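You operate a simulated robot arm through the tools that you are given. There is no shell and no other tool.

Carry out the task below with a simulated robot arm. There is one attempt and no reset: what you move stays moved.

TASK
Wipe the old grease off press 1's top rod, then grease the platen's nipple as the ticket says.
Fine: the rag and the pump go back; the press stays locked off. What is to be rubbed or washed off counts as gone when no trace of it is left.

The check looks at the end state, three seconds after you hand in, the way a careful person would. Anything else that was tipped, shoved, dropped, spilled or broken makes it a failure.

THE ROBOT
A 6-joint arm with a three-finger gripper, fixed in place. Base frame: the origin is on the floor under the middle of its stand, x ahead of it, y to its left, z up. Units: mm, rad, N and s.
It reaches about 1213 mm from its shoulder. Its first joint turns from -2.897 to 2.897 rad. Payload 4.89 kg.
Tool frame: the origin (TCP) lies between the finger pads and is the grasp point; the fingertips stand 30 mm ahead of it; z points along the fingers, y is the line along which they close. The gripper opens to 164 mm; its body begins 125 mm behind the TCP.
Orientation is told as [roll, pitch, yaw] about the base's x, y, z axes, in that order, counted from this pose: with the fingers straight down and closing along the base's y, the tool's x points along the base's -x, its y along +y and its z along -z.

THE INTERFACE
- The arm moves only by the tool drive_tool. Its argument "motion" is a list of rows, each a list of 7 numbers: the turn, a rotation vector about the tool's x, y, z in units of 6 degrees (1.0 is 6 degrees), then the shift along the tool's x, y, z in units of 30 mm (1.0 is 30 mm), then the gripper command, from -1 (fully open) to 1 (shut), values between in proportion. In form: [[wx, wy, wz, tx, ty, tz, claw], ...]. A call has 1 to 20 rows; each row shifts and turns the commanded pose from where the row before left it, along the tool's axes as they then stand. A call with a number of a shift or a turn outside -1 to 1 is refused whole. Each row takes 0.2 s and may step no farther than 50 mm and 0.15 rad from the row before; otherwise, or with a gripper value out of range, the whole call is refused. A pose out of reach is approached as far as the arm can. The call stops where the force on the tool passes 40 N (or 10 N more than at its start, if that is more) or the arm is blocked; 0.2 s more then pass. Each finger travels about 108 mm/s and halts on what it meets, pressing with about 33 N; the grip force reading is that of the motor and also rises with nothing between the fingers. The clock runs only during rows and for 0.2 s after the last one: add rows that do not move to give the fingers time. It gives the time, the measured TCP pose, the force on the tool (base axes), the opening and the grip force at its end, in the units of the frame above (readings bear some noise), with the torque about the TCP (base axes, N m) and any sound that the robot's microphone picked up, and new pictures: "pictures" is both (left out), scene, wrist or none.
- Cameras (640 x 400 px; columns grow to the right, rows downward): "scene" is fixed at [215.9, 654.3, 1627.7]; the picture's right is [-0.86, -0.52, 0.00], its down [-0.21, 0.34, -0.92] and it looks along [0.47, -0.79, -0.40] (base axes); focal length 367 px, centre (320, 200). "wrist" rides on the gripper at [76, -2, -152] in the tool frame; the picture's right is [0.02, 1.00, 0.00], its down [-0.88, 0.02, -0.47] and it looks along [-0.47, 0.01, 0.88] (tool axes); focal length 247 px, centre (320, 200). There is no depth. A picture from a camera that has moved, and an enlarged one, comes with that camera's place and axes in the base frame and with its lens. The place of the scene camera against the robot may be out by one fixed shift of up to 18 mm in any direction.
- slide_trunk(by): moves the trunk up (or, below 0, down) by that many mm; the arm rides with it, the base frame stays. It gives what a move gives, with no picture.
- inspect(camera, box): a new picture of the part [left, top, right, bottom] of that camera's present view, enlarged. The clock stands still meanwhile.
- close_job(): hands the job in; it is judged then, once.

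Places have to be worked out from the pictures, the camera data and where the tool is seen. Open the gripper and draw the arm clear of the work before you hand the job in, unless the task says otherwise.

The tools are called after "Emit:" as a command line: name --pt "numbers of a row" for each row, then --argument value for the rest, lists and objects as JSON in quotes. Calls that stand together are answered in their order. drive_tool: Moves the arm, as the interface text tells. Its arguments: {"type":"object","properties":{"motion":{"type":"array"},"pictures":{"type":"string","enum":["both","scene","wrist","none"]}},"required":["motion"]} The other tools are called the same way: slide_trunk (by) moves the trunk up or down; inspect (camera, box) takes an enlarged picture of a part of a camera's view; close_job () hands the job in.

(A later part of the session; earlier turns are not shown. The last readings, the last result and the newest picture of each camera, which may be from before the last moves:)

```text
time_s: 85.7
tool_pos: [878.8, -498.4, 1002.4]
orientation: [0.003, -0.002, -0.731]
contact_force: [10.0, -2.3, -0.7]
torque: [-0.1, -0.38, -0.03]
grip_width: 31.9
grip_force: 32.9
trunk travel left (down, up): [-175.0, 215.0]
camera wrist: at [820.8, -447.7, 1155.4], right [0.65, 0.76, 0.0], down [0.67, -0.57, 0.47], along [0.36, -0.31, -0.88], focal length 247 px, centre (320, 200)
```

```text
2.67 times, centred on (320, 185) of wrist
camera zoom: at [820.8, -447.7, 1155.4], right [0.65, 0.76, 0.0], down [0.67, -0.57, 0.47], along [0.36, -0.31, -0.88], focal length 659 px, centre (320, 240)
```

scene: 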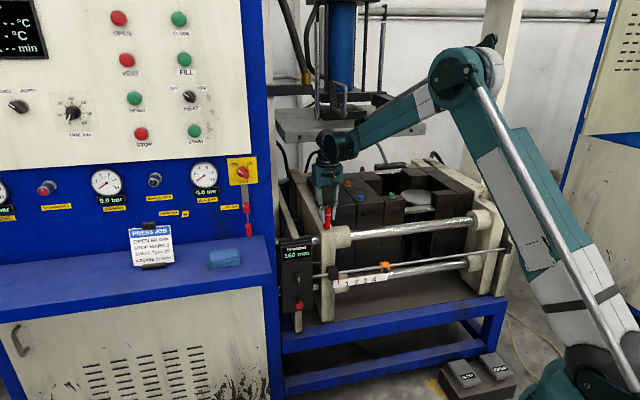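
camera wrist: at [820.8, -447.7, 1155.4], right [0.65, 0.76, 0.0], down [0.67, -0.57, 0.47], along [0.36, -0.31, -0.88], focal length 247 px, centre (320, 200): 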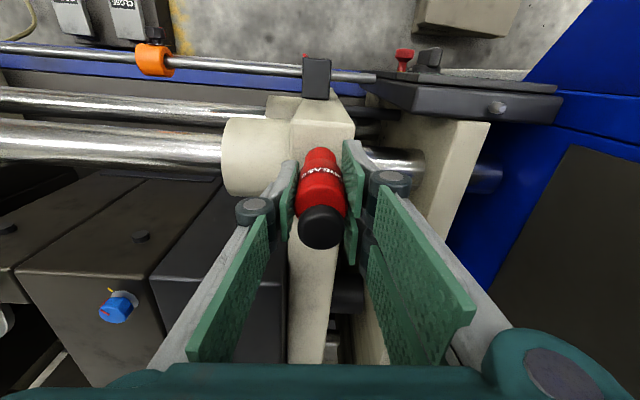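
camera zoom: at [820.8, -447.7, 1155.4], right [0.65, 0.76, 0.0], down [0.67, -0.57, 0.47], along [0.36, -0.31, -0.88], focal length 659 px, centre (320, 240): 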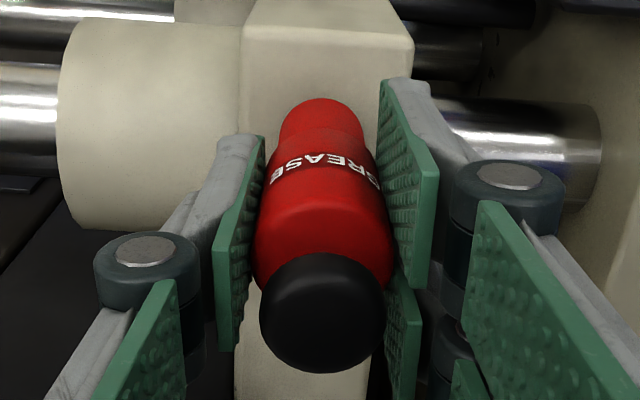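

The side load flipped sign, so the nipple now holds the pump and it stands upright. I re-centre 0.6 mm and press down in 2 mm steps to check it is fully seated.

Emit:
drive_tool --pt "0 0 0 -0.02 0 0 1" --pt "0 0 0 0 0 0.05 1" --pt "0 0 0 0 0 0 1" --pictures "none"

Emit:
drive_tool --pt "0 0 0 0 0 0.05 1" --pt "0 0 0 0 0 0 1" --pictures "scene"

Emit:
inspect --camera "scene" --box '[300, 180, 360, 240]'

```text
time_s: 86.5
tool_pos: [879.3, -498.2, 1002.6]
orientation: [0.003, -0.002, -0.733]
contact_force: [22.0, -7.0, 23.4]
torque: [-0.12, -0.63, -0.1]
grip_width: 32.0
grip_force: 33.5
trunk travel left (down, up): [-175.0, 215.0]
```

```text
time_s: 86.9
tool_pos: [879.4, -497.5, 1002.9]
orientation: [0.002, 0.0, -0.731]
contact_force: [0.4, 2.2, 13.3]
torque: [0.19, 0.08, -0.02]
grip_width: 31.9
grip_force: 33.2
trunk travel left (down, up): [-175.0, 215.0]
stopped in row 1: the force on the tool passed its limit at 47 N (the readings are from after the stop); the commanded pose is now the measured one
```

scene: 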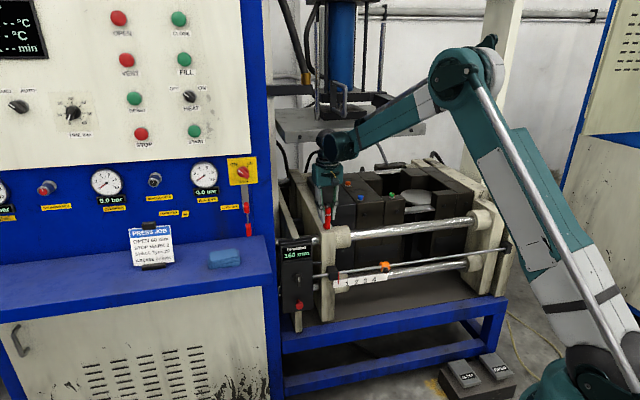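

```text
6.67 times, centred on (330, 210) of scene
camera zoom: at [215.9, 654.3, 1627.7], right [-0.86, -0.52, 0.0], down [-0.21, 0.34, -0.92], along [0.47, -0.79, -0.4], focal length 2450 px, centre (253, 133)
```

zoom: 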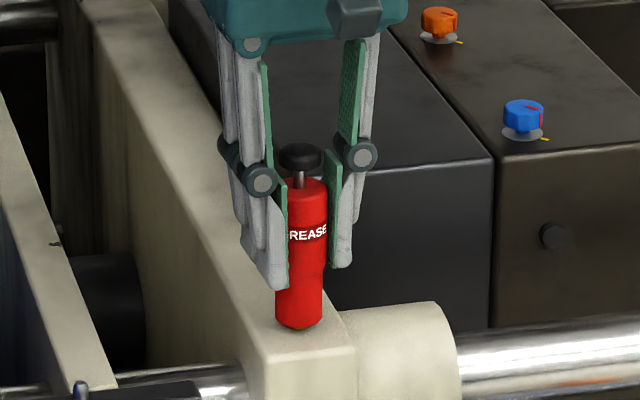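

Pressing down meets a hard stop at 47 N, so the pump is fully seated on the nipple. I open the fingers to about 76 mm and check that the pump stays standing by itself.

Emit:
drive_tool --pt "0 0 0 0 0 -0.02 1" --pt "0 0 0 0 0 0 0.5" --pt "0 0 0 0 0 0 0.3" --pt "0 0 0 0 0 0 0.07" --pt "0 0 0 0 0 0 0.07" --pictures "both"

Emit:
inspect --camera "scene" --box '[300, 180, 360, 240]'

Emit:
inspect --camera "wrist" --box '[200, 110, 440, 260]'

```text
time_s: 88.1
tool_pos: [878.8, -498.3, 1002.8]
orientation: [0.001, -0.001, -0.731]
contact_force: [-0.3, -0.1, -1.2]
torque: [-0.01, -0.01, 0.0]
grip_width: 76.2
grip_force: 0.0
trunk travel left (down, up): [-175.0, 215.0]
camera wrist: at [821.0, -447.9, 1154.8], right [0.65, 0.76, 0.0], down [0.67, -0.57, 0.48], along [0.36, -0.31, -0.88], focal length 247 px, centre (320, 200)
```

scene: 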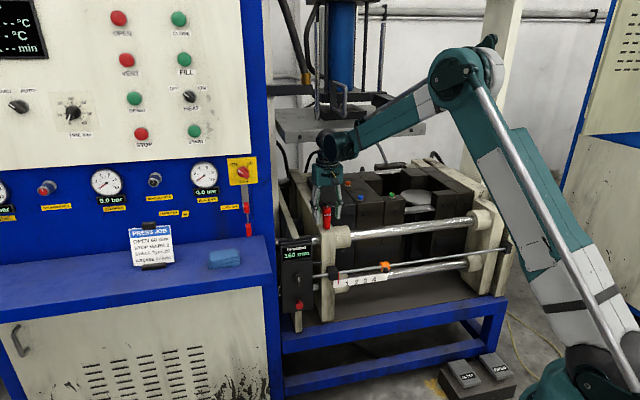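
wrist: 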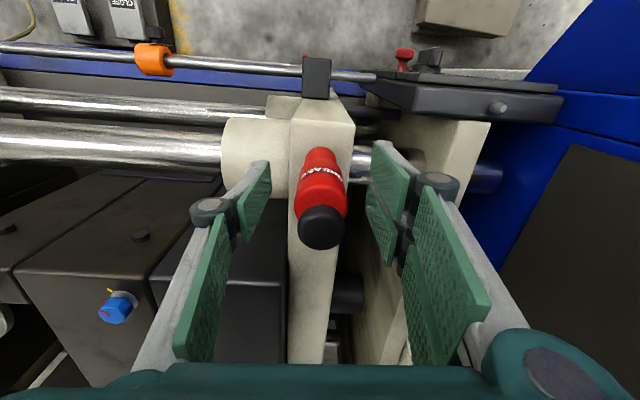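

```text
6.67 times, centred on (330, 210) of scene
camera zoom: at [215.9, 654.3, 1627.7], right [-0.86, -0.52, 0.0], down [-0.21, 0.34, -0.92], along [0.47, -0.79, -0.4], focal length 2450 px, centre (253, 133)
```

zoom: 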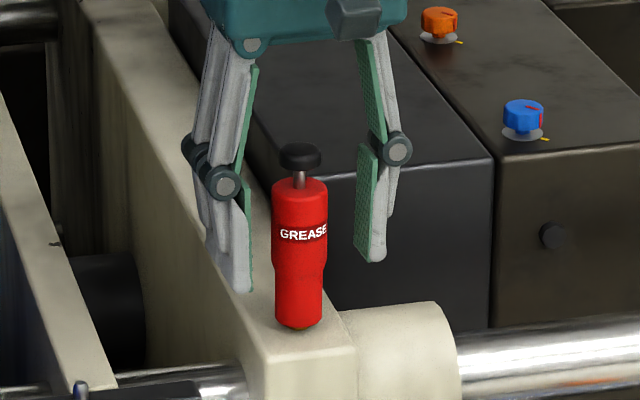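

```text
2.67 times, centred on (320, 185) of wrist
camera zoom: at [821.0, -447.9, 1154.8], right [0.65, 0.76, 0.0], down [0.67, -0.57, 0.48], along [0.36, -0.31, -0.88], focal length 659 px, centre (320, 240)
```

zoom: 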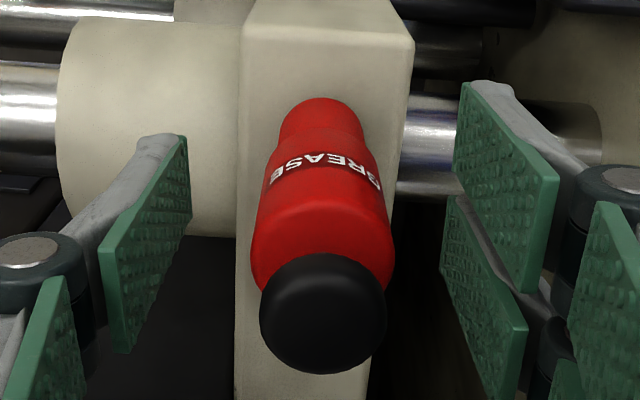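

The pump stands by itself on the nipple. I raise the hand about 100 mm, clear of the knob (top ≈1049), and close the fingers to make a pusher.

Emit:
drive_tool --pt "0 0 0 0 0 -0.5 0.07" --pt "0 0 0 0 0 -0.9 0.07" --pt "0 0 0 0 0 -1 0.07" --pt "0 0 0 0 0 -1 0.07" --pt "0 0 0 0 0 -0.2 0.3" --pt "0 0 0 0 0 0 0.7" --pt "0 0 0 0 0 0 1" --pt "0 0 0 0 0 0 1" --pt "0 0 0 0 0 0 1" --pictures "both"

Emit:
inspect --camera "scene" --box '[290, 150, 370, 240]'

Emit:
inspect --camera "wrist" --box '[200, 80, 440, 260]'

```text
time_s: 90.1
tool_pos: [880.6, -497.9, 1109.6]
orientation: [0.001, -0.002, -0.731]
contact_force: [0.0, 0.5, 0.8]
torque: [0.02, -0.01, 0.02]
grip_width: 0.0
grip_force: 32.9
trunk travel left (down, up): [-175.0, 215.0]
camera wrist: at [821.7, -447.6, 1262.6], right [0.65, 0.76, 0.0], down [0.67, -0.57, 0.47], along [0.36, -0.31, -0.88], focal length 247 px, centre (320, 200)
```

scene: 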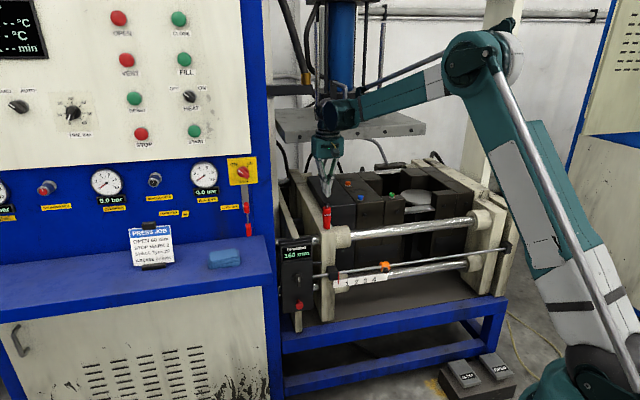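
wrist: 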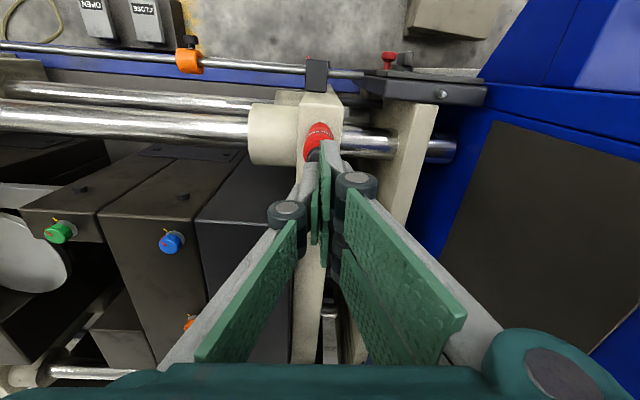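

```text
4.44 times, centred on (330, 195) of scene
camera zoom: at [215.9, 654.3, 1627.7], right [-0.86, -0.52, 0.0], down [-0.21, 0.34, -0.92], along [0.47, -0.79, -0.4], focal length 1633 px, centre (276, 222)
```

zoom: 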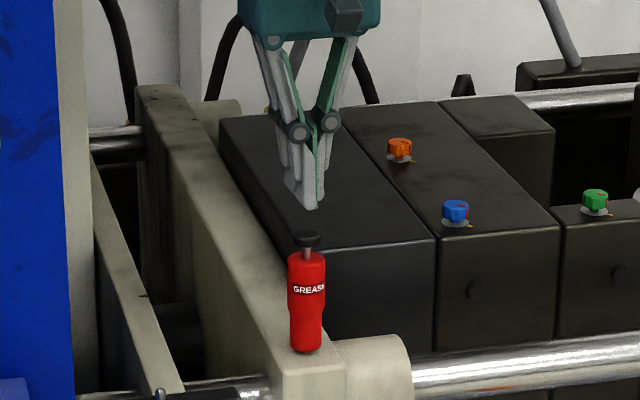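

```text
2.22 times, centred on (320, 170) of wrist
camera zoom: at [821.7, -447.6, 1262.6], right [0.65, 0.76, 0.0], down [0.67, -0.57, 0.47], along [0.36, -0.31, -0.88], focal length 549 px, centre (320, 267)
```

zoom: 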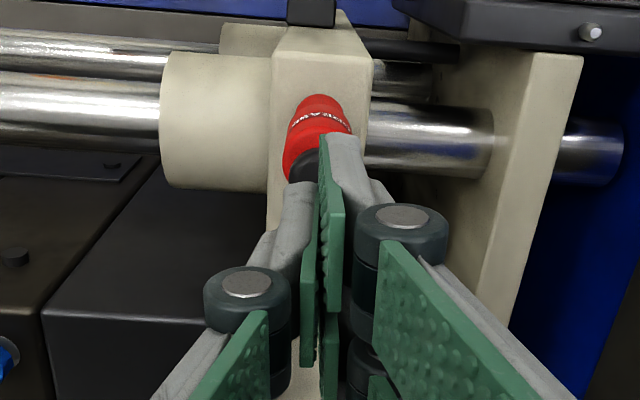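

The closed fingers form a pusher directly above the knob. I shift 5 mm in y so the single finger is over the knob, come down to about 4 mm above it, then step to contact.

Emit:
drive_tool --pt "0 0 0 0.03 0.17 0.4 1" --pt "0 0 0 0 0 0.4 1" --pt "0 0 0 0 0 0 1" --pictures "both"

Emit:
inspect --camera "scene" --box '[300, 180, 360, 240]'

Emit:
inspect --camera "wrist" --box '[250, 100, 390, 200]'

```text
time_s: 90.9
tool_pos: [882.8, -493.7, 1084.7]
orientation: [0.002, -0.002, -0.732]
contact_force: [-0.5, -0.2, -0.2]
torque: [0.0, -0.02, -0.02]
grip_width: 0.1
grip_force: 33.2
trunk travel left (down, up): [-175.0, 215.0]
camera wrist: at [823.9, -443.0, 1237.6], right [0.65, 0.76, 0.0], down [0.67, -0.57, 0.47], along [0.36, -0.31, -0.88], focal length 247 px, centre (320, 200)
```

scene: 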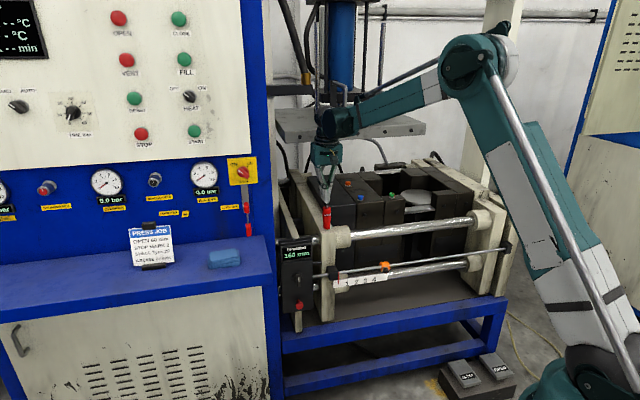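
wrist: 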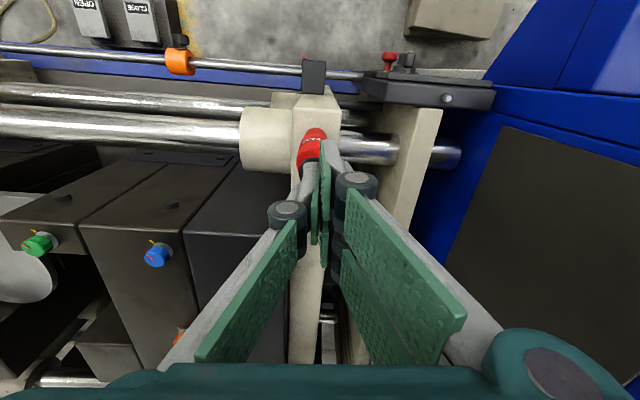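

```text
6.67 times, centred on (330, 210) of scene
camera zoom: at [215.9, 654.3, 1627.7], right [-0.86, -0.52, 0.0], down [-0.21, 0.34, -0.92], along [0.47, -0.79, -0.4], focal length 2450 px, centre (253, 133)
```

zoom: 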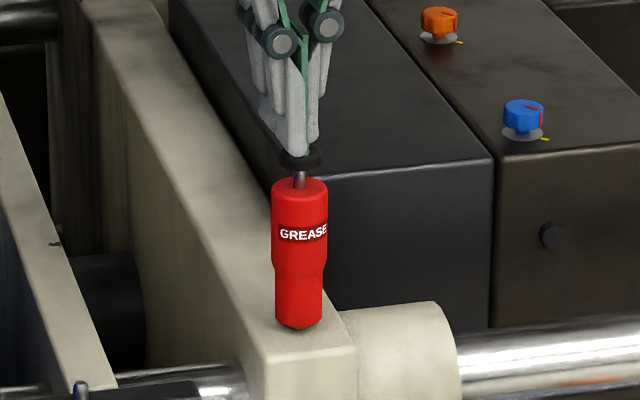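

```text
4.00 times, centred on (320, 150) of wrist
camera zoom: at [823.9, -443.0, 1237.6], right [0.65, 0.76, 0.0], down [0.67, -0.57, 0.47], along [0.36, -0.31, -0.88], focal length 988 px, centre (320, 400)
```

zoom: 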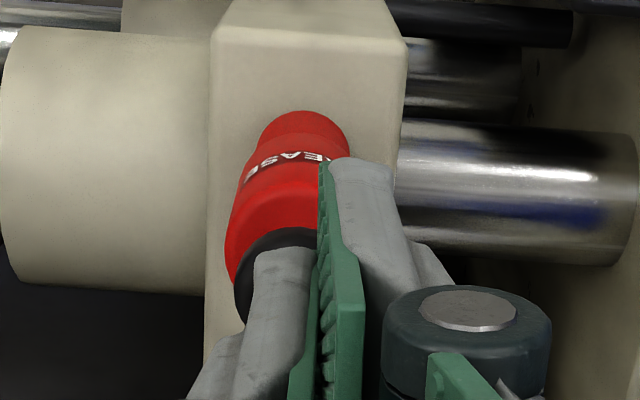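

The single finger's tip is over the knob with about 5 mm of gap. I step down in small moves, watching the force and the microphone.

Emit:
drive_tool --pt "0 0 0 0 0 0.1 1" --pt "0 0 0 0 0 0 1" --pictures "none"

Emit:
drive_tool --pt "0 0 0 0 0 0.07 1" --pt "0 0 0 0 0 0 1" --pictures "none"

Emit:
drive_tool --pt "0 0 0 0 0 0.07 1" --pt "0 0 0 0 0 0 1" --pictures "scene"

Emit:
inspect --camera "scene" --box '[300, 180, 360, 240]'

```text
time_s: 91.5
tool_pos: [881.8, -493.6, 1081.0]
orientation: [0.002, -0.002, -0.73]
contact_force: [-0.1, -0.3, -0.2]
torque: [-0.04, 0.0, 0.03]
grip_width: 0.1
grip_force: 32.7
trunk travel left (down, up): [-175.0, 215.0]
```

```text
time_s: 92.1
tool_pos: [881.9, -493.8, 1080.4]
orientation: [0.002, -0.002, -0.731]
contact_force: [0.3, 0.1, 0.3]
torque: [0.01, -0.02, -0.01]
grip_width: 0.0
grip_force: 33.5
trunk travel left (down, up): [-175.0, 215.0]
```

```text
time_s: 92.7
tool_pos: [881.5, -493.8, 1077.9]
orientation: [0.002, -0.001, -0.732]
contact_force: [-0.2, -0.4, -0.7]
torque: [0.03, -0.04, 0.03]
grip_width: 0.0
grip_force: 32.2
trunk travel left (down, up): [-175.0, 215.0]
```

scene: 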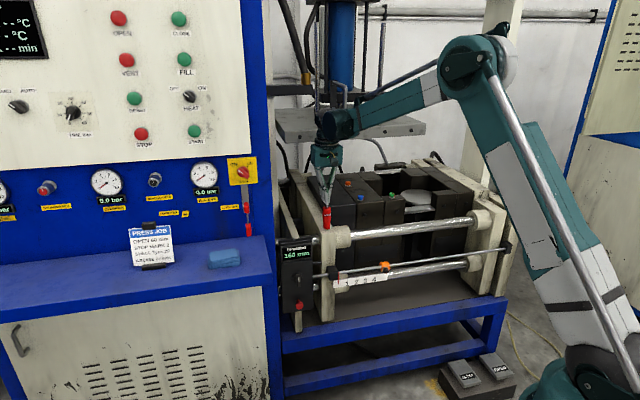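

```text
6.67 times, centred on (330, 210) of scene
camera zoom: at [215.9, 654.3, 1627.7], right [-0.86, -0.52, 0.0], down [-0.21, 0.34, -0.92], along [0.47, -0.79, -0.4], focal length 2450 px, centre (253, 133)
```

zoom: 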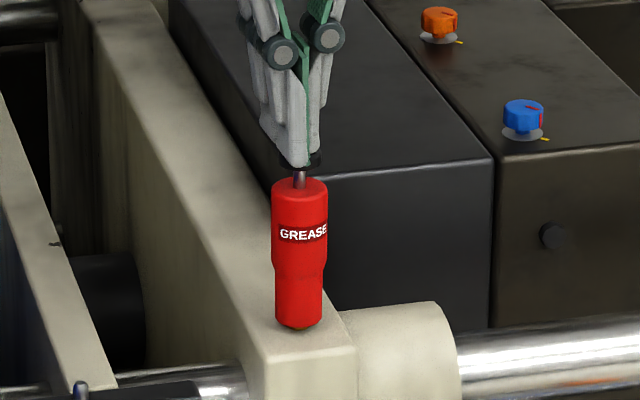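

No contact yet. The near right finger passes in front of the knob, but would stay above the body top even at full stroke. I keep stepping down.

Emit:
drive_tool --pt "0 0 0 0 0 0.07 1" --pt "0 0 0 0 0 0 1" --pictures "none"

Emit:
drive_tool --pt "0 0 0 0 0 0.07 1" --pt "0 0 0 0 0 0 1" --pictures "wrist"

Emit:
inspect --camera "scene" --box '[300, 180, 360, 240]'

Emit:
inspect --camera "wrist" --box '[250, 100, 390, 200]'

```text
time_s: 93.3
tool_pos: [882.2, -493.9, 1075.9]
orientation: [0.004, -0.002, -0.731]
contact_force: [0.4, -0.8, -0.8]
torque: [0.05, 0.0, 0.03]
grip_width: 0.0
grip_force: 32.7
trunk travel left (down, up): [-175.0, 215.0]
```

```text
time_s: 93.9
tool_pos: [883.3, -495.2, 1075.0]
orientation: [0.004, -0.003, -0.732]
contact_force: [0.5, -1.5, 4.5]
torque: [-0.01, -0.01, -0.01]
grip_width: 6.0
grip_force: 33.2
trunk travel left (down, up): [-175.0, 215.0]
camera wrist: at [823.3, -443.4, 1227.1], right [0.65, 0.76, 0.0], down [0.67, -0.57, 0.48], along [0.36, -0.31, -0.88], focal length 247 px, centre (320, 200)
```

wrist: 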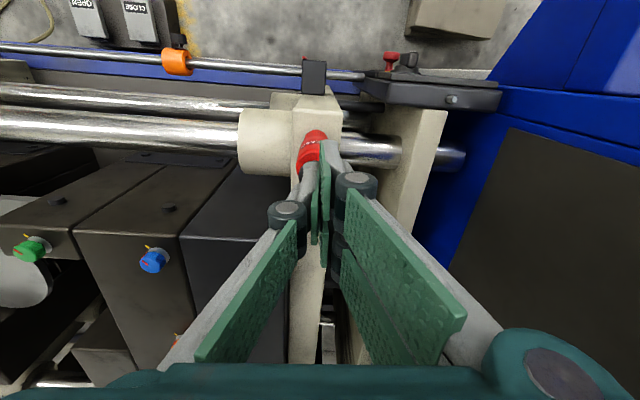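

```text
6.67 times, centred on (330, 210) of scene
camera zoom: at [215.9, 654.3, 1627.7], right [-0.86, -0.52, 0.0], down [-0.21, 0.34, -0.92], along [0.47, -0.79, -0.4], focal length 2450 px, centre (253, 133)
```

zoom: 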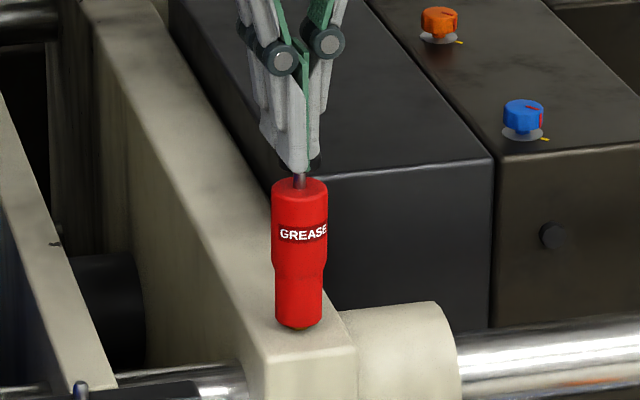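

```text
4.00 times, centred on (320, 150) of wrist
camera zoom: at [823.3, -443.4, 1227.1], right [0.65, 0.76, 0.0], down [0.67, -0.57, 0.48], along [0.36, -0.31, -0.88], focal length 988 px, centre (320, 400)
```

zoom: 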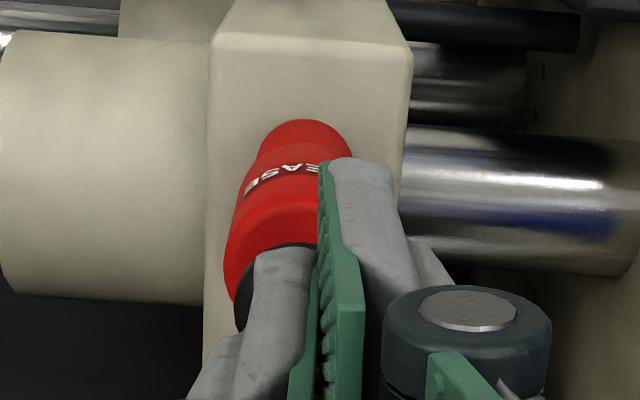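

Light contact: 4.5 N, and the fingers read 6 mm apart. I press 1.5 mm more to see whether the knob goes down or the fingers spread.

Emit:
drive_tool --pt "0 0 0 0 0 0.05 1" --pt "0 0 0 0 0 0 1" --pictures "both"

Emit:
inspect --camera "scene" --box '[310, 180, 350, 220]'

Emit:
inspect --camera "wrist" --box '[270, 120, 370, 220]'

```text
time_s: 94.5
tool_pos: [881.1, -493.8, 1073.9]
orientation: [0.003, -0.002, -0.732]
contact_force: [0.0, -1.2, 4.6]
torque: [-0.05, 0.01, 0.01]
grip_width: 5.6
grip_force: 33.1
trunk travel left (down, up): [-175.0, 215.0]
camera wrist: at [823.3, -443.2, 1225.4], right [0.65, 0.76, 0.0], down [0.67, -0.57, 0.48], along [0.36, -0.31, -0.88], focal length 247 px, centre (320, 200)
```

scene: 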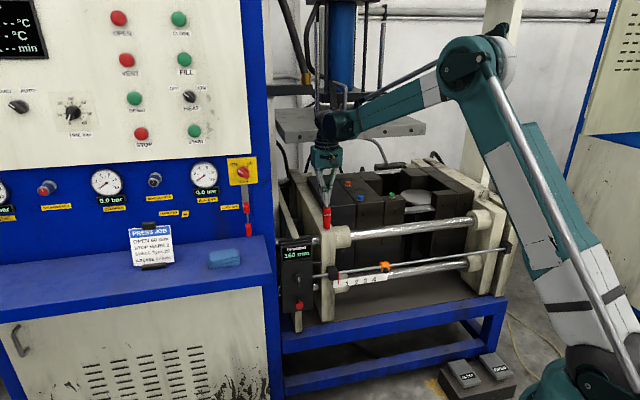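
wrist: 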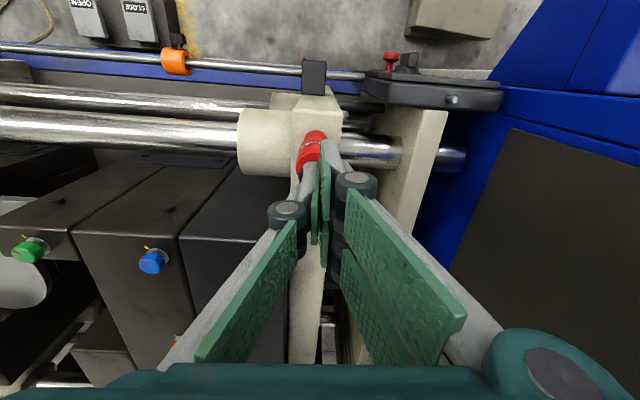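

```text
10.00 times, centred on (330, 200) of scene
camera zoom: at [215.9, 654.3, 1627.7], right [-0.86, -0.52, 0.0], down [-0.21, 0.34, -0.92], along [0.47, -0.79, -0.4], focal length 3674 px, centre (220, 200)
```

zoom: 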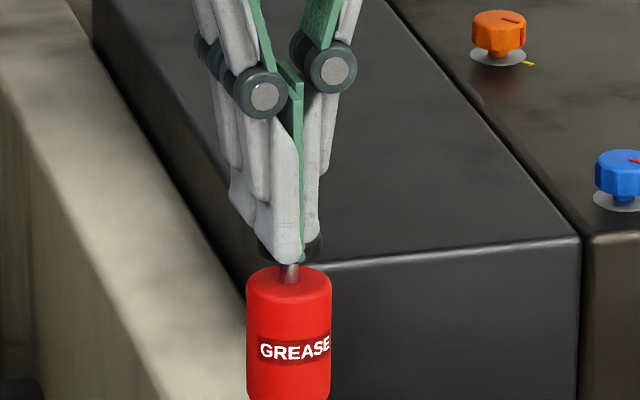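

```text
4.00 times, centred on (320, 170) of wrist
camera zoom: at [823.3, -443.2, 1225.4], right [0.65, 0.76, 0.0], down [0.67, -0.57, 0.48], along [0.36, -0.31, -0.88], focal length 988 px, centre (320, 320)
```

zoom: 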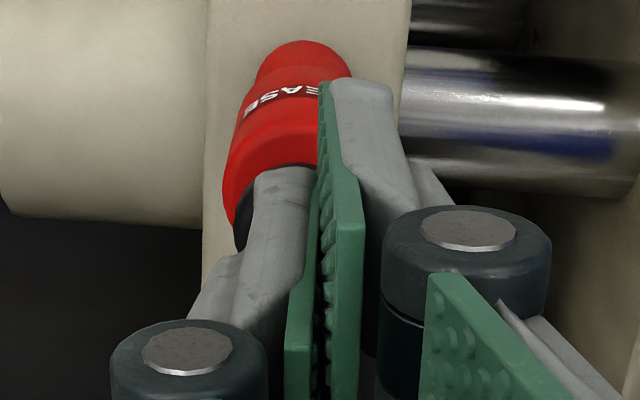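

The finger is on the knob with a steady 4.6 N, so the knob is probably moving on a soft spring. I push on in 2–3 mm steps, listening for a shot.

Emit:
drive_tool --pt "0 0 0 0 0 0.08 1" --pt "0 0 0 0 0 0 1" --pictures "none"

Emit:
inspect --camera "scene" --box '[310, 180, 350, 220]'

```text
time_s: 95.1
tool_pos: [882.0, -494.0, 1070.7]
orientation: [0.003, -0.002, -0.732]
contact_force: [-0.2, 2.4, 5.1]
torque: [0.07, -0.05, 0.01]
grip_width: 6.0
grip_force: 32.7
trunk travel left (down, up): [-175.0, 215.0]
```

```text
10.00 times, centred on (330, 200) of scene
camera zoom: at [215.9, 654.3, 1627.7], right [-0.86, -0.52, 0.0], down [-0.21, 0.34, -0.92], along [0.47, -0.79, -0.4], focal length 3674 px, centre (220, 200)
```

zoom: 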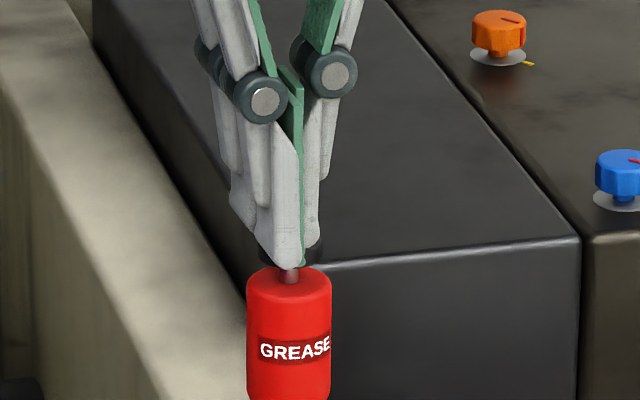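

The knob is travelling with about 5 N of spring. I push another 3 mm.

Emit:
drive_tool --pt "0 0 0 0 0 0.1 1" --pt "0 0 0 0 0 0 1" --pictures "none"

Emit:
inspect --camera "scene" --box '[310, 180, 350, 220]'

```text
time_s: 95.7
tool_pos: [883.3, -493.9, 1067.4]
orientation: [0.003, -0.003, -0.731]
contact_force: [1.4, 0.3, 5.7]
torque: [0.06, -0.03, 0.0]
grip_width: 6.2
grip_force: 32.9
trunk travel left (down, up): [-175.0, 215.0]
```

```text
10.00 times, centred on (330, 200) of scene
camera zoom: at [215.9, 654.3, 1627.7], right [-0.86, -0.52, 0.0], down [-0.21, 0.34, -0.92], along [0.47, -0.79, -0.4], focal length 3674 px, centre (220, 200)
```

zoom: 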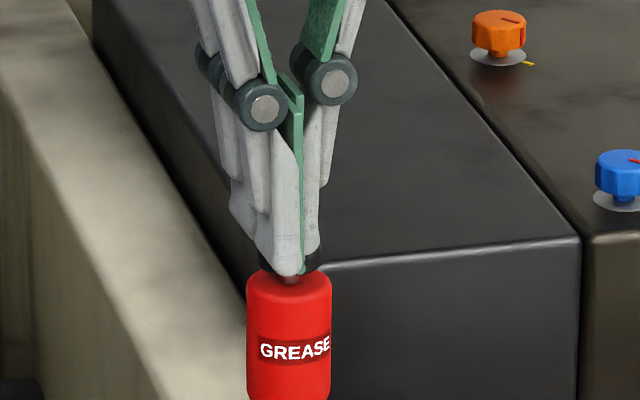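

The knob is sinking, with the force at 5.7 N and no sound yet. I continue in 2 mm steps to the stroke's end.

Emit:
drive_tool --pt "0 0 0 0 0 0.07 1" --pt "0 0 0 0 0 0 1" --pictures "none"

Emit:
inspect --camera "scene" --box '[310, 180, 350, 220]'

```text
time_s: 96.3
tool_pos: [882.3, -493.9, 1066.1]
orientation: [0.001, -0.002, -0.731]
contact_force: [1.7, -0.2, 6.2]
torque: [0.01, -0.08, -0.02]
grip_width: 5.9
grip_force: 32.9
trunk travel left (down, up): [-175.0, 215.0]
```

```text
10.00 times, centred on (330, 200) of scene
camera zoom: at [215.9, 654.3, 1627.7], right [-0.86, -0.52, 0.0], down [-0.21, 0.34, -0.92], along [0.47, -0.79, -0.4], focal length 3674 px, centre (220, 200)
```

zoom: 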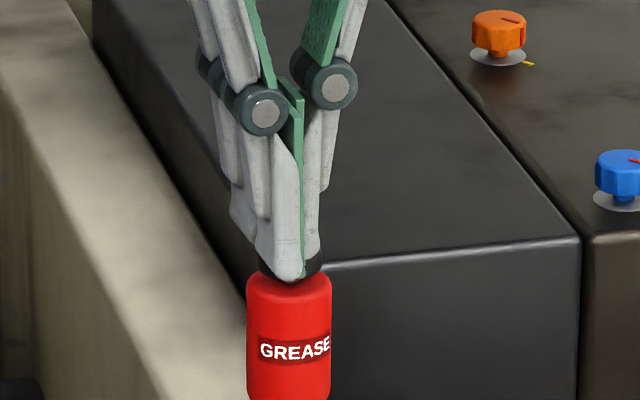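

The knob is near the body top with no sound yet. I go another 2 mm.

Emit:
drive_tool --pt "0 0 0 0 0 0.07 1" --pt "0 0 0 0 0 0 1" --pictures "none"

Emit:
inspect --camera "scene" --box '[310, 180, 350, 220]'

```text
time_s: 96.9
tool_pos: [881.1, -494.1, 1064.1]
orientation: [0.003, -0.002, -0.73]
contact_force: [-2.0, 1.7, 7.4]
torque: [0.04, 0.01, 0.01]
grip_width: 6.2
grip_force: 33.0
trunk travel left (down, up): [-175.0, 215.0]
```

```text
10.00 times, centred on (330, 200) of scene
camera zoom: at [215.9, 654.3, 1627.7], right [-0.86, -0.52, 0.0], down [-0.21, 0.34, -0.92], along [0.47, -0.79, -0.4], focal length 3674 px, centre (220, 200)
```

zoom: 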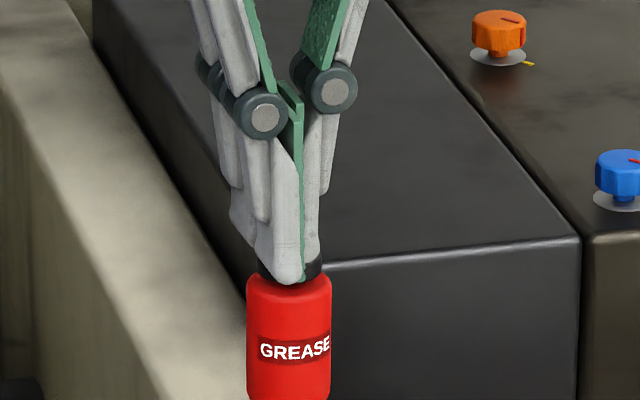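

Force is 7.4 N after about 11 mm of travel and still silent. I push 2 mm more toward the end stop.

Emit:
drive_tool --pt "0 0 0 0 0 0.07 1" --pt "0 0 0 0 0 0 1" --pictures "none"

Emit:
inspect --camera "scene" --box '[310, 180, 350, 220]'

```text
time_s: 97.5
tool_pos: [880.8, -493.8, 1061.3]
orientation: [0.002, -0.001, -0.731]
contact_force: [0.6, -3.0, 7.6]
torque: [-0.1, 0.0, 0.01]
grip_width: 5.8
grip_force: 33.4
trunk travel left (down, up): [-175.0, 215.0]
```

```text
10.00 times, centred on (330, 200) of scene
camera zoom: at [215.9, 654.3, 1627.7], right [-0.86, -0.52, 0.0], down [-0.21, 0.34, -0.92], along [0.47, -0.79, -0.4], focal length 3674 px, centre (220, 200)
```

zoom: 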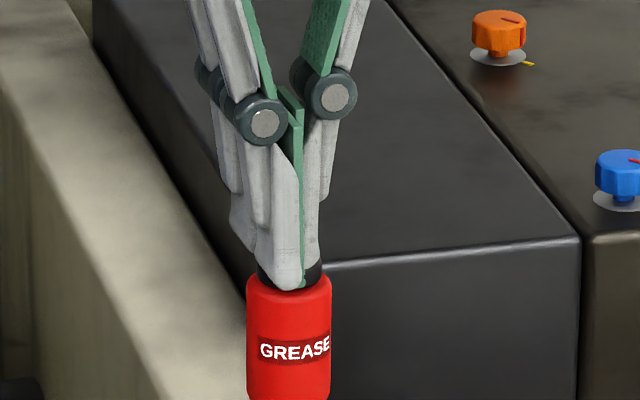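

Force is 7.6 N. I go another 1.5 mm, expecting the end stop soon.

Emit:
drive_tool --pt "0 0 0 0 0 0.05 1" --pt "0 0 0 0 0 0 1" --pictures "none"

Emit:
inspect --camera "scene" --box '[310, 180, 350, 220]'

Emit:
inspect --camera "wrist" --box '[270, 120, 370, 220]'

```text
time_s: 98.1
tool_pos: [881.8, -493.0, 1060.4]
orientation: [0.0, -0.003, -0.731]
contact_force: [6.0, -4.8, 24.6]
torque: [-0.1, -0.22, -0.01]
grip_width: 6.1
grip_force: 33.4
trunk travel left (down, up): [-175.0, 215.0]
```

```text
10.00 times, centred on (330, 200) of scene
camera zoom: at [215.9, 654.3, 1627.7], right [-0.86, -0.52, 0.0], down [-0.21, 0.34, -0.92], along [0.47, -0.79, -0.4], focal length 3674 px, centre (220, 200)
```

zoom: 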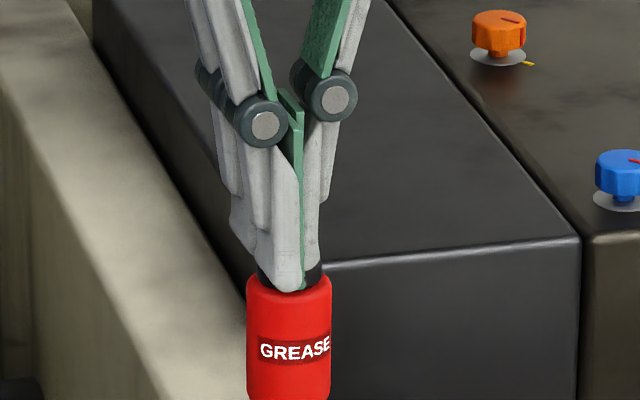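

```text
4.00 times, centred on (320, 170) of wrist
camera zoom: at [822.9, -443.1, 1213.5], right [0.65, 0.76, 0.0], down [0.67, -0.57, 0.48], along [0.36, -0.31, -0.88], focal length 988 px, centre (320, 320)
```

zoom: 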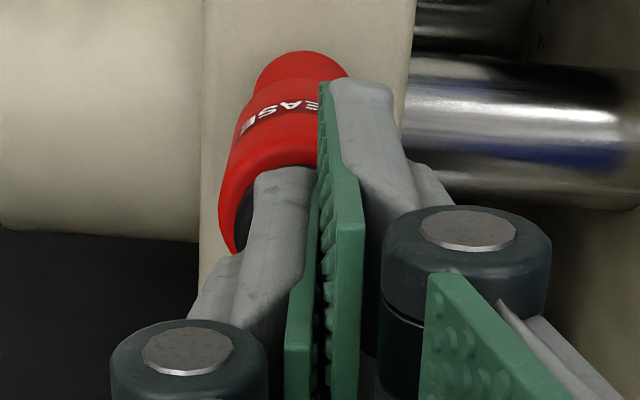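

Force jumped to 24.6 N after about 14–15 mm of travel, so something has bottomed. I zoom hard to see whether it is the knob on the body or a finger on the body.

Emit:
inspect --camera "scene" --box '[320, 200, 340, 216]'

Emit:
inspect --camera "wrist" --box '[290, 140, 340, 190]'

```text
16.00 times, centred on (330, 208) of scene
camera zoom: at [215.9, 654.3, 1627.7], right [-0.86, -0.52, 0.0], down [-0.21, 0.34, -0.92], along [0.47, -0.79, -0.4], focal length 5879 px, centre (160, 72)
```

zoom: 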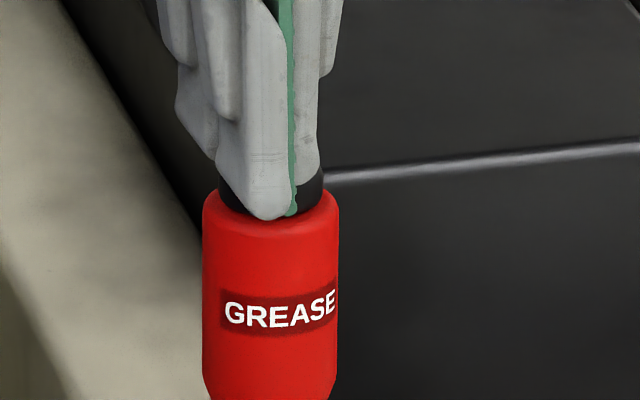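

```text
8.00 times, centred on (315, 165) of wrist
camera zoom: at [822.9, -443.1, 1213.5], right [0.65, 0.76, 0.0], down [0.67, -0.57, 0.48], along [0.36, -0.31, -0.88], focal length 1976 px, centre (360, 480)
```

zoom: 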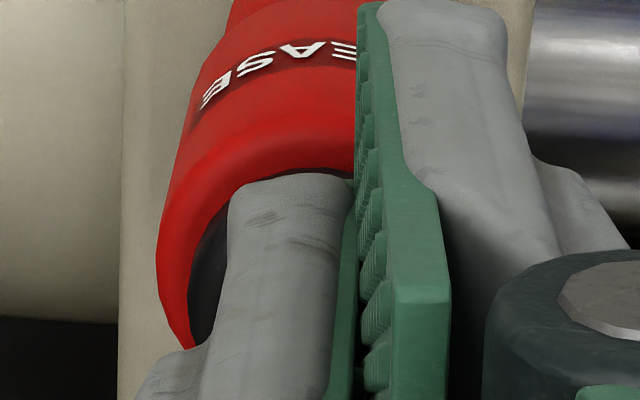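

The knob's underside now sits on the body top, so the first stroke is complete. I raise the fingers 21 mm to let the knob spring back and verify.

Emit:
drive_tool --pt "0 0 0 0 0 -0.35 1" --pt "0 0 0 0 0 -0.35 1" --pt "0 0 0 0 0 0 1" --pt "0 0 0 0 0 0 1" --pictures "both"

Emit:
inspect --camera "scene" --box '[310, 180, 350, 220]'

Emit:
inspect --camera "wrist" --box '[270, 120, 370, 220]'

```text
time_s: 99.1
tool_pos: [881.6, -494.5, 1080.1]
orientation: [0.003, -0.001, -0.731]
contact_force: [-0.5, -0.3, 0.4]
torque: [-0.01, 0.01, 0.02]
grip_width: 0.0
grip_force: 33.1
trunk travel left (down, up): [-175.0, 215.0]
camera wrist: at [823.0, -443.1, 1233.5], right [0.65, 0.76, 0.0], down [0.67, -0.57, 0.47], along [0.36, -0.31, -0.88], focal length 247 px, centre (320, 200)
```

scene: 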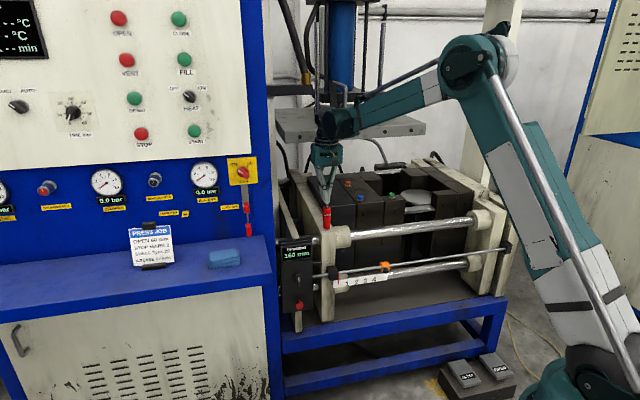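
wrist: 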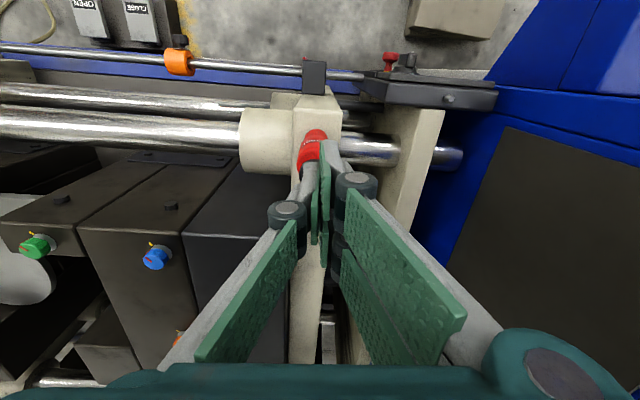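

```text
10.00 times, centred on (330, 200) of scene
camera zoom: at [215.9, 654.3, 1627.7], right [-0.86, -0.52, 0.0], down [-0.21, 0.34, -0.92], along [0.47, -0.79, -0.4], focal length 3674 px, centre (220, 200)
```

zoom: 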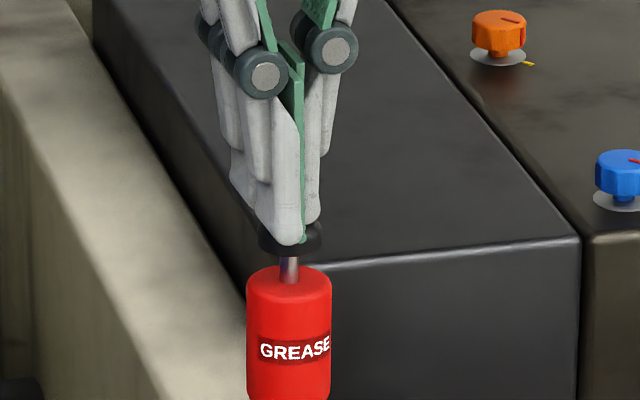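

```text
4.00 times, centred on (320, 170) of wrist
camera zoom: at [823.0, -443.1, 1233.5], right [0.65, 0.76, 0.0], down [0.67, -0.57, 0.47], along [0.36, -0.31, -0.88], focal length 988 px, centre (320, 320)
```

zoom: 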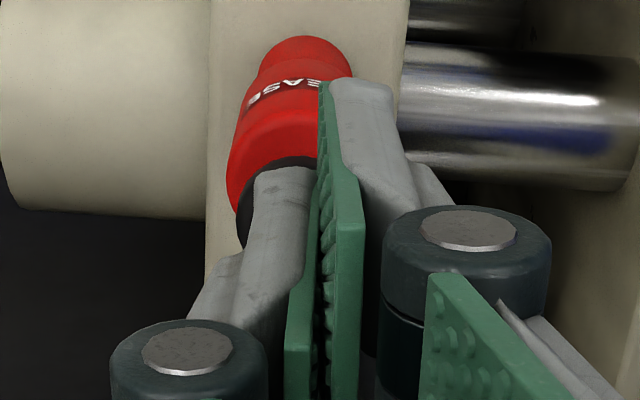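

The knob has sprung back fully. I look around the nipple and the pump for any visible sign of the first shot before pressing again.

Emit:
inspect --camera "scene" --box '[315, 205, 345, 235]'

Emit:
inspect --camera "wrist" --box '[290, 110, 340, 150]'

```text
13.33 times, centred on (330, 220) of scene
camera zoom: at [215.9, 654.3, 1627.7], right [-0.86, -0.52, 0.0], down [-0.21, 0.34, -0.92], along [0.47, -0.79, -0.4], focal length 4899 px, centre (187, -67)
```

zoom: 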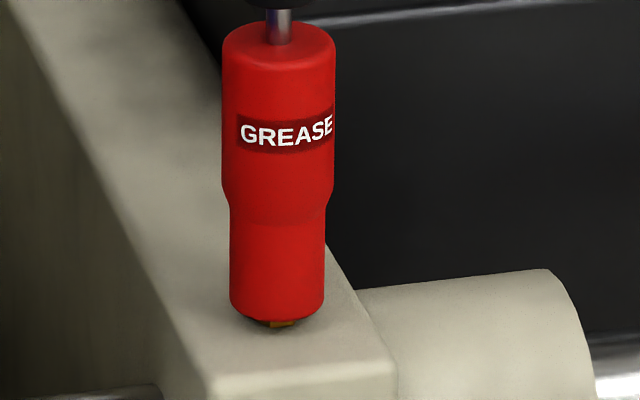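

```text
10.00 times, centred on (315, 130) of wrist
camera zoom: at [823.0, -443.1, 1233.5], right [0.65, 0.76, 0.0], down [0.67, -0.57, 0.47], along [0.36, -0.31, -0.88], focal length 2470 px, centre (370, 900)
```

zoom: 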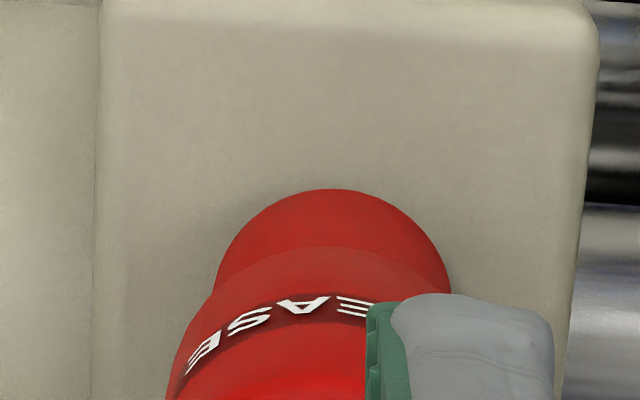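

Nothing visible changes outside, which is normal for a coupled nipple. I make the second full stroke: down 21 mm to the same depth, holding briefly.

Emit:
drive_tool --pt "0 0 0 0 0 0.12 1" --pt "0 0 0 0 0 0.12 1" --pt "0 0 0 0 0 0.12 1" --pt "0 0 0 0 0 0.12 1" --pt "0 0 0 0 0 0.12 1" --pt "0 0 0 0 0 0.06 1" --pt "0 0 0 0 0 0.04 1" --pt "0 0 0 0 0 0 1" --pictures "none"

Emit:
inspect --camera "scene" --box '[310, 180, 350, 220]'

Emit:
inspect --camera "scene" --box '[320, 200, 340, 216]'

```text
time_s: 100.9
tool_pos: [882.1, -494.5, 1060.4]
orientation: [0.001, -0.004, -0.732]
contact_force: [6.8, -5.2, 24.8]
torque: [-0.13, -0.2, -0.01]
grip_width: 6.1
grip_force: 33.4
trunk travel left (down, up): [-175.0, 215.0]
```

```text
10.00 times, centred on (330, 200) of scene
camera zoom: at [215.9, 654.3, 1627.7], right [-0.86, -0.52, 0.0], down [-0.21, 0.34, -0.92], along [0.47, -0.79, -0.4], focal length 3674 px, centre (220, 200)
```

zoom: 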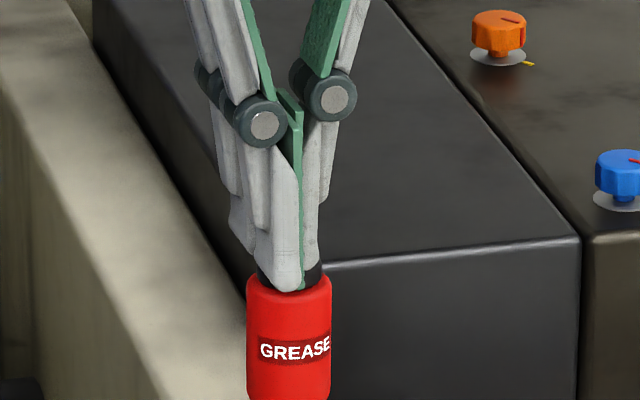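

```text
16.00 times, centred on (330, 208) of scene
camera zoom: at [215.9, 654.3, 1627.7], right [-0.86, -0.52, 0.0], down [-0.21, 0.34, -0.92], along [0.47, -0.79, -0.4], focal length 5879 px, centre (160, 72)
```

zoom: 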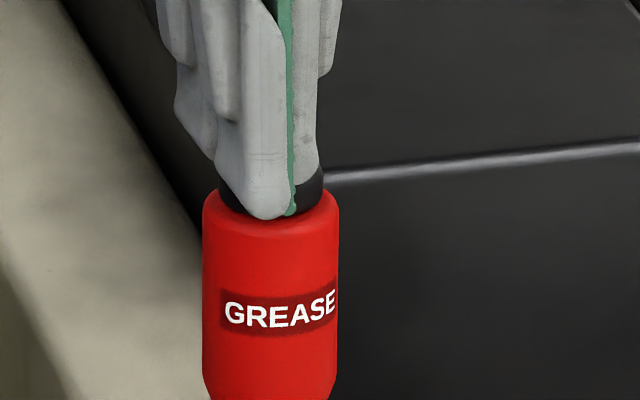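

The second stroke reached the same bottomed depth at 24.8 N, with the knob resting on the body. That makes two full strokes, so I release straight up, away from the knob.

Emit:
drive_tool --pt "0 0 0 0 0 -0.35 1" --pt "0 0 0 0 0 -0.35 1" --pt "0 0 0 0 0 -0.5 1" --pt "0 0 0 0 0 -0.5 1" --pt "0 0 0 -0.03 -0.17 0 0.7" --pt "0 0 0 0 0 0 0.3" --pt "0 0 0 0 0 0 0.07" --pt "0 0 0 0 0 0 0.07" --pictures "both"

Emit:
inspect --camera "wrist" --box '[240, 90, 400, 190]'

Emit:
inspect --camera "scene" --box '[300, 180, 360, 240]'

```text
time_s: 102.7
tool_pos: [879.6, -499.5, 1112.1]
orientation: [0.002, -0.004, -0.73]
contact_force: [1.0, -1.4, 0.6]
torque: [0.01, -0.01, -0.02]
grip_width: 76.2
grip_force: 0.0
trunk travel left (down, up): [-175.0, 215.0]
camera wrist: at [820.9, -448.5, 1264.0], right [0.65, 0.76, 0.0], down [0.67, -0.57, 0.47], along [0.36, -0.31, -0.88], focal length 247 px, centre (320, 200)
```

scene: 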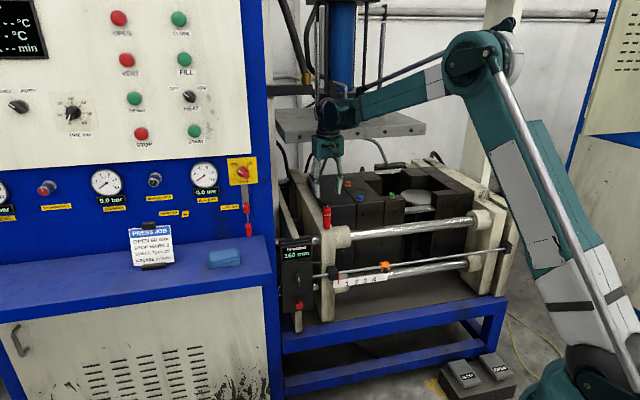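
wrist: 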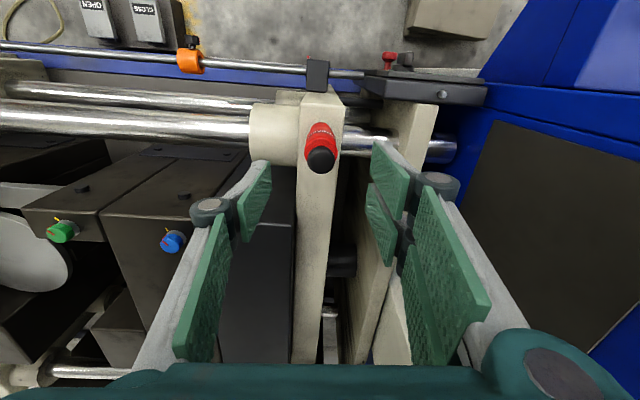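

```text
4.00 times, centred on (320, 140) of wrist
camera zoom: at [820.9, -448.5, 1264.0], right [0.65, 0.76, 0.0], down [0.67, -0.57, 0.47], along [0.36, -0.31, -0.88], focal length 988 px, centre (320, 440)
```

zoom: 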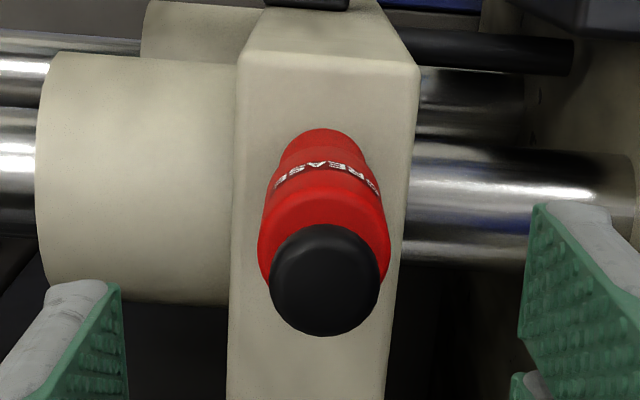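

```text
6.67 times, centred on (330, 210) of scene
camera zoom: at [215.9, 654.3, 1627.7], right [-0.86, -0.52, 0.0], down [-0.21, 0.34, -0.92], along [0.47, -0.79, -0.4], focal length 2450 px, centre (253, 133)
```

zoom: 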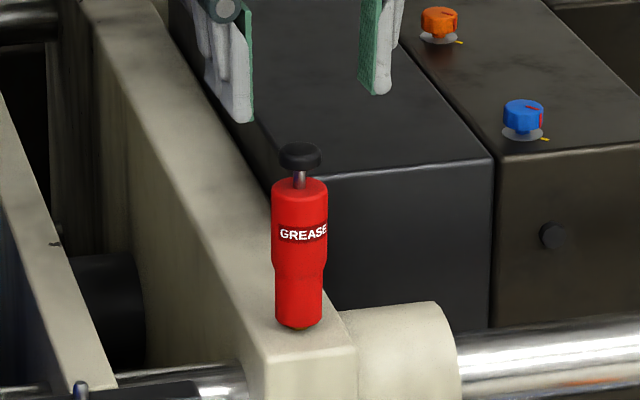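

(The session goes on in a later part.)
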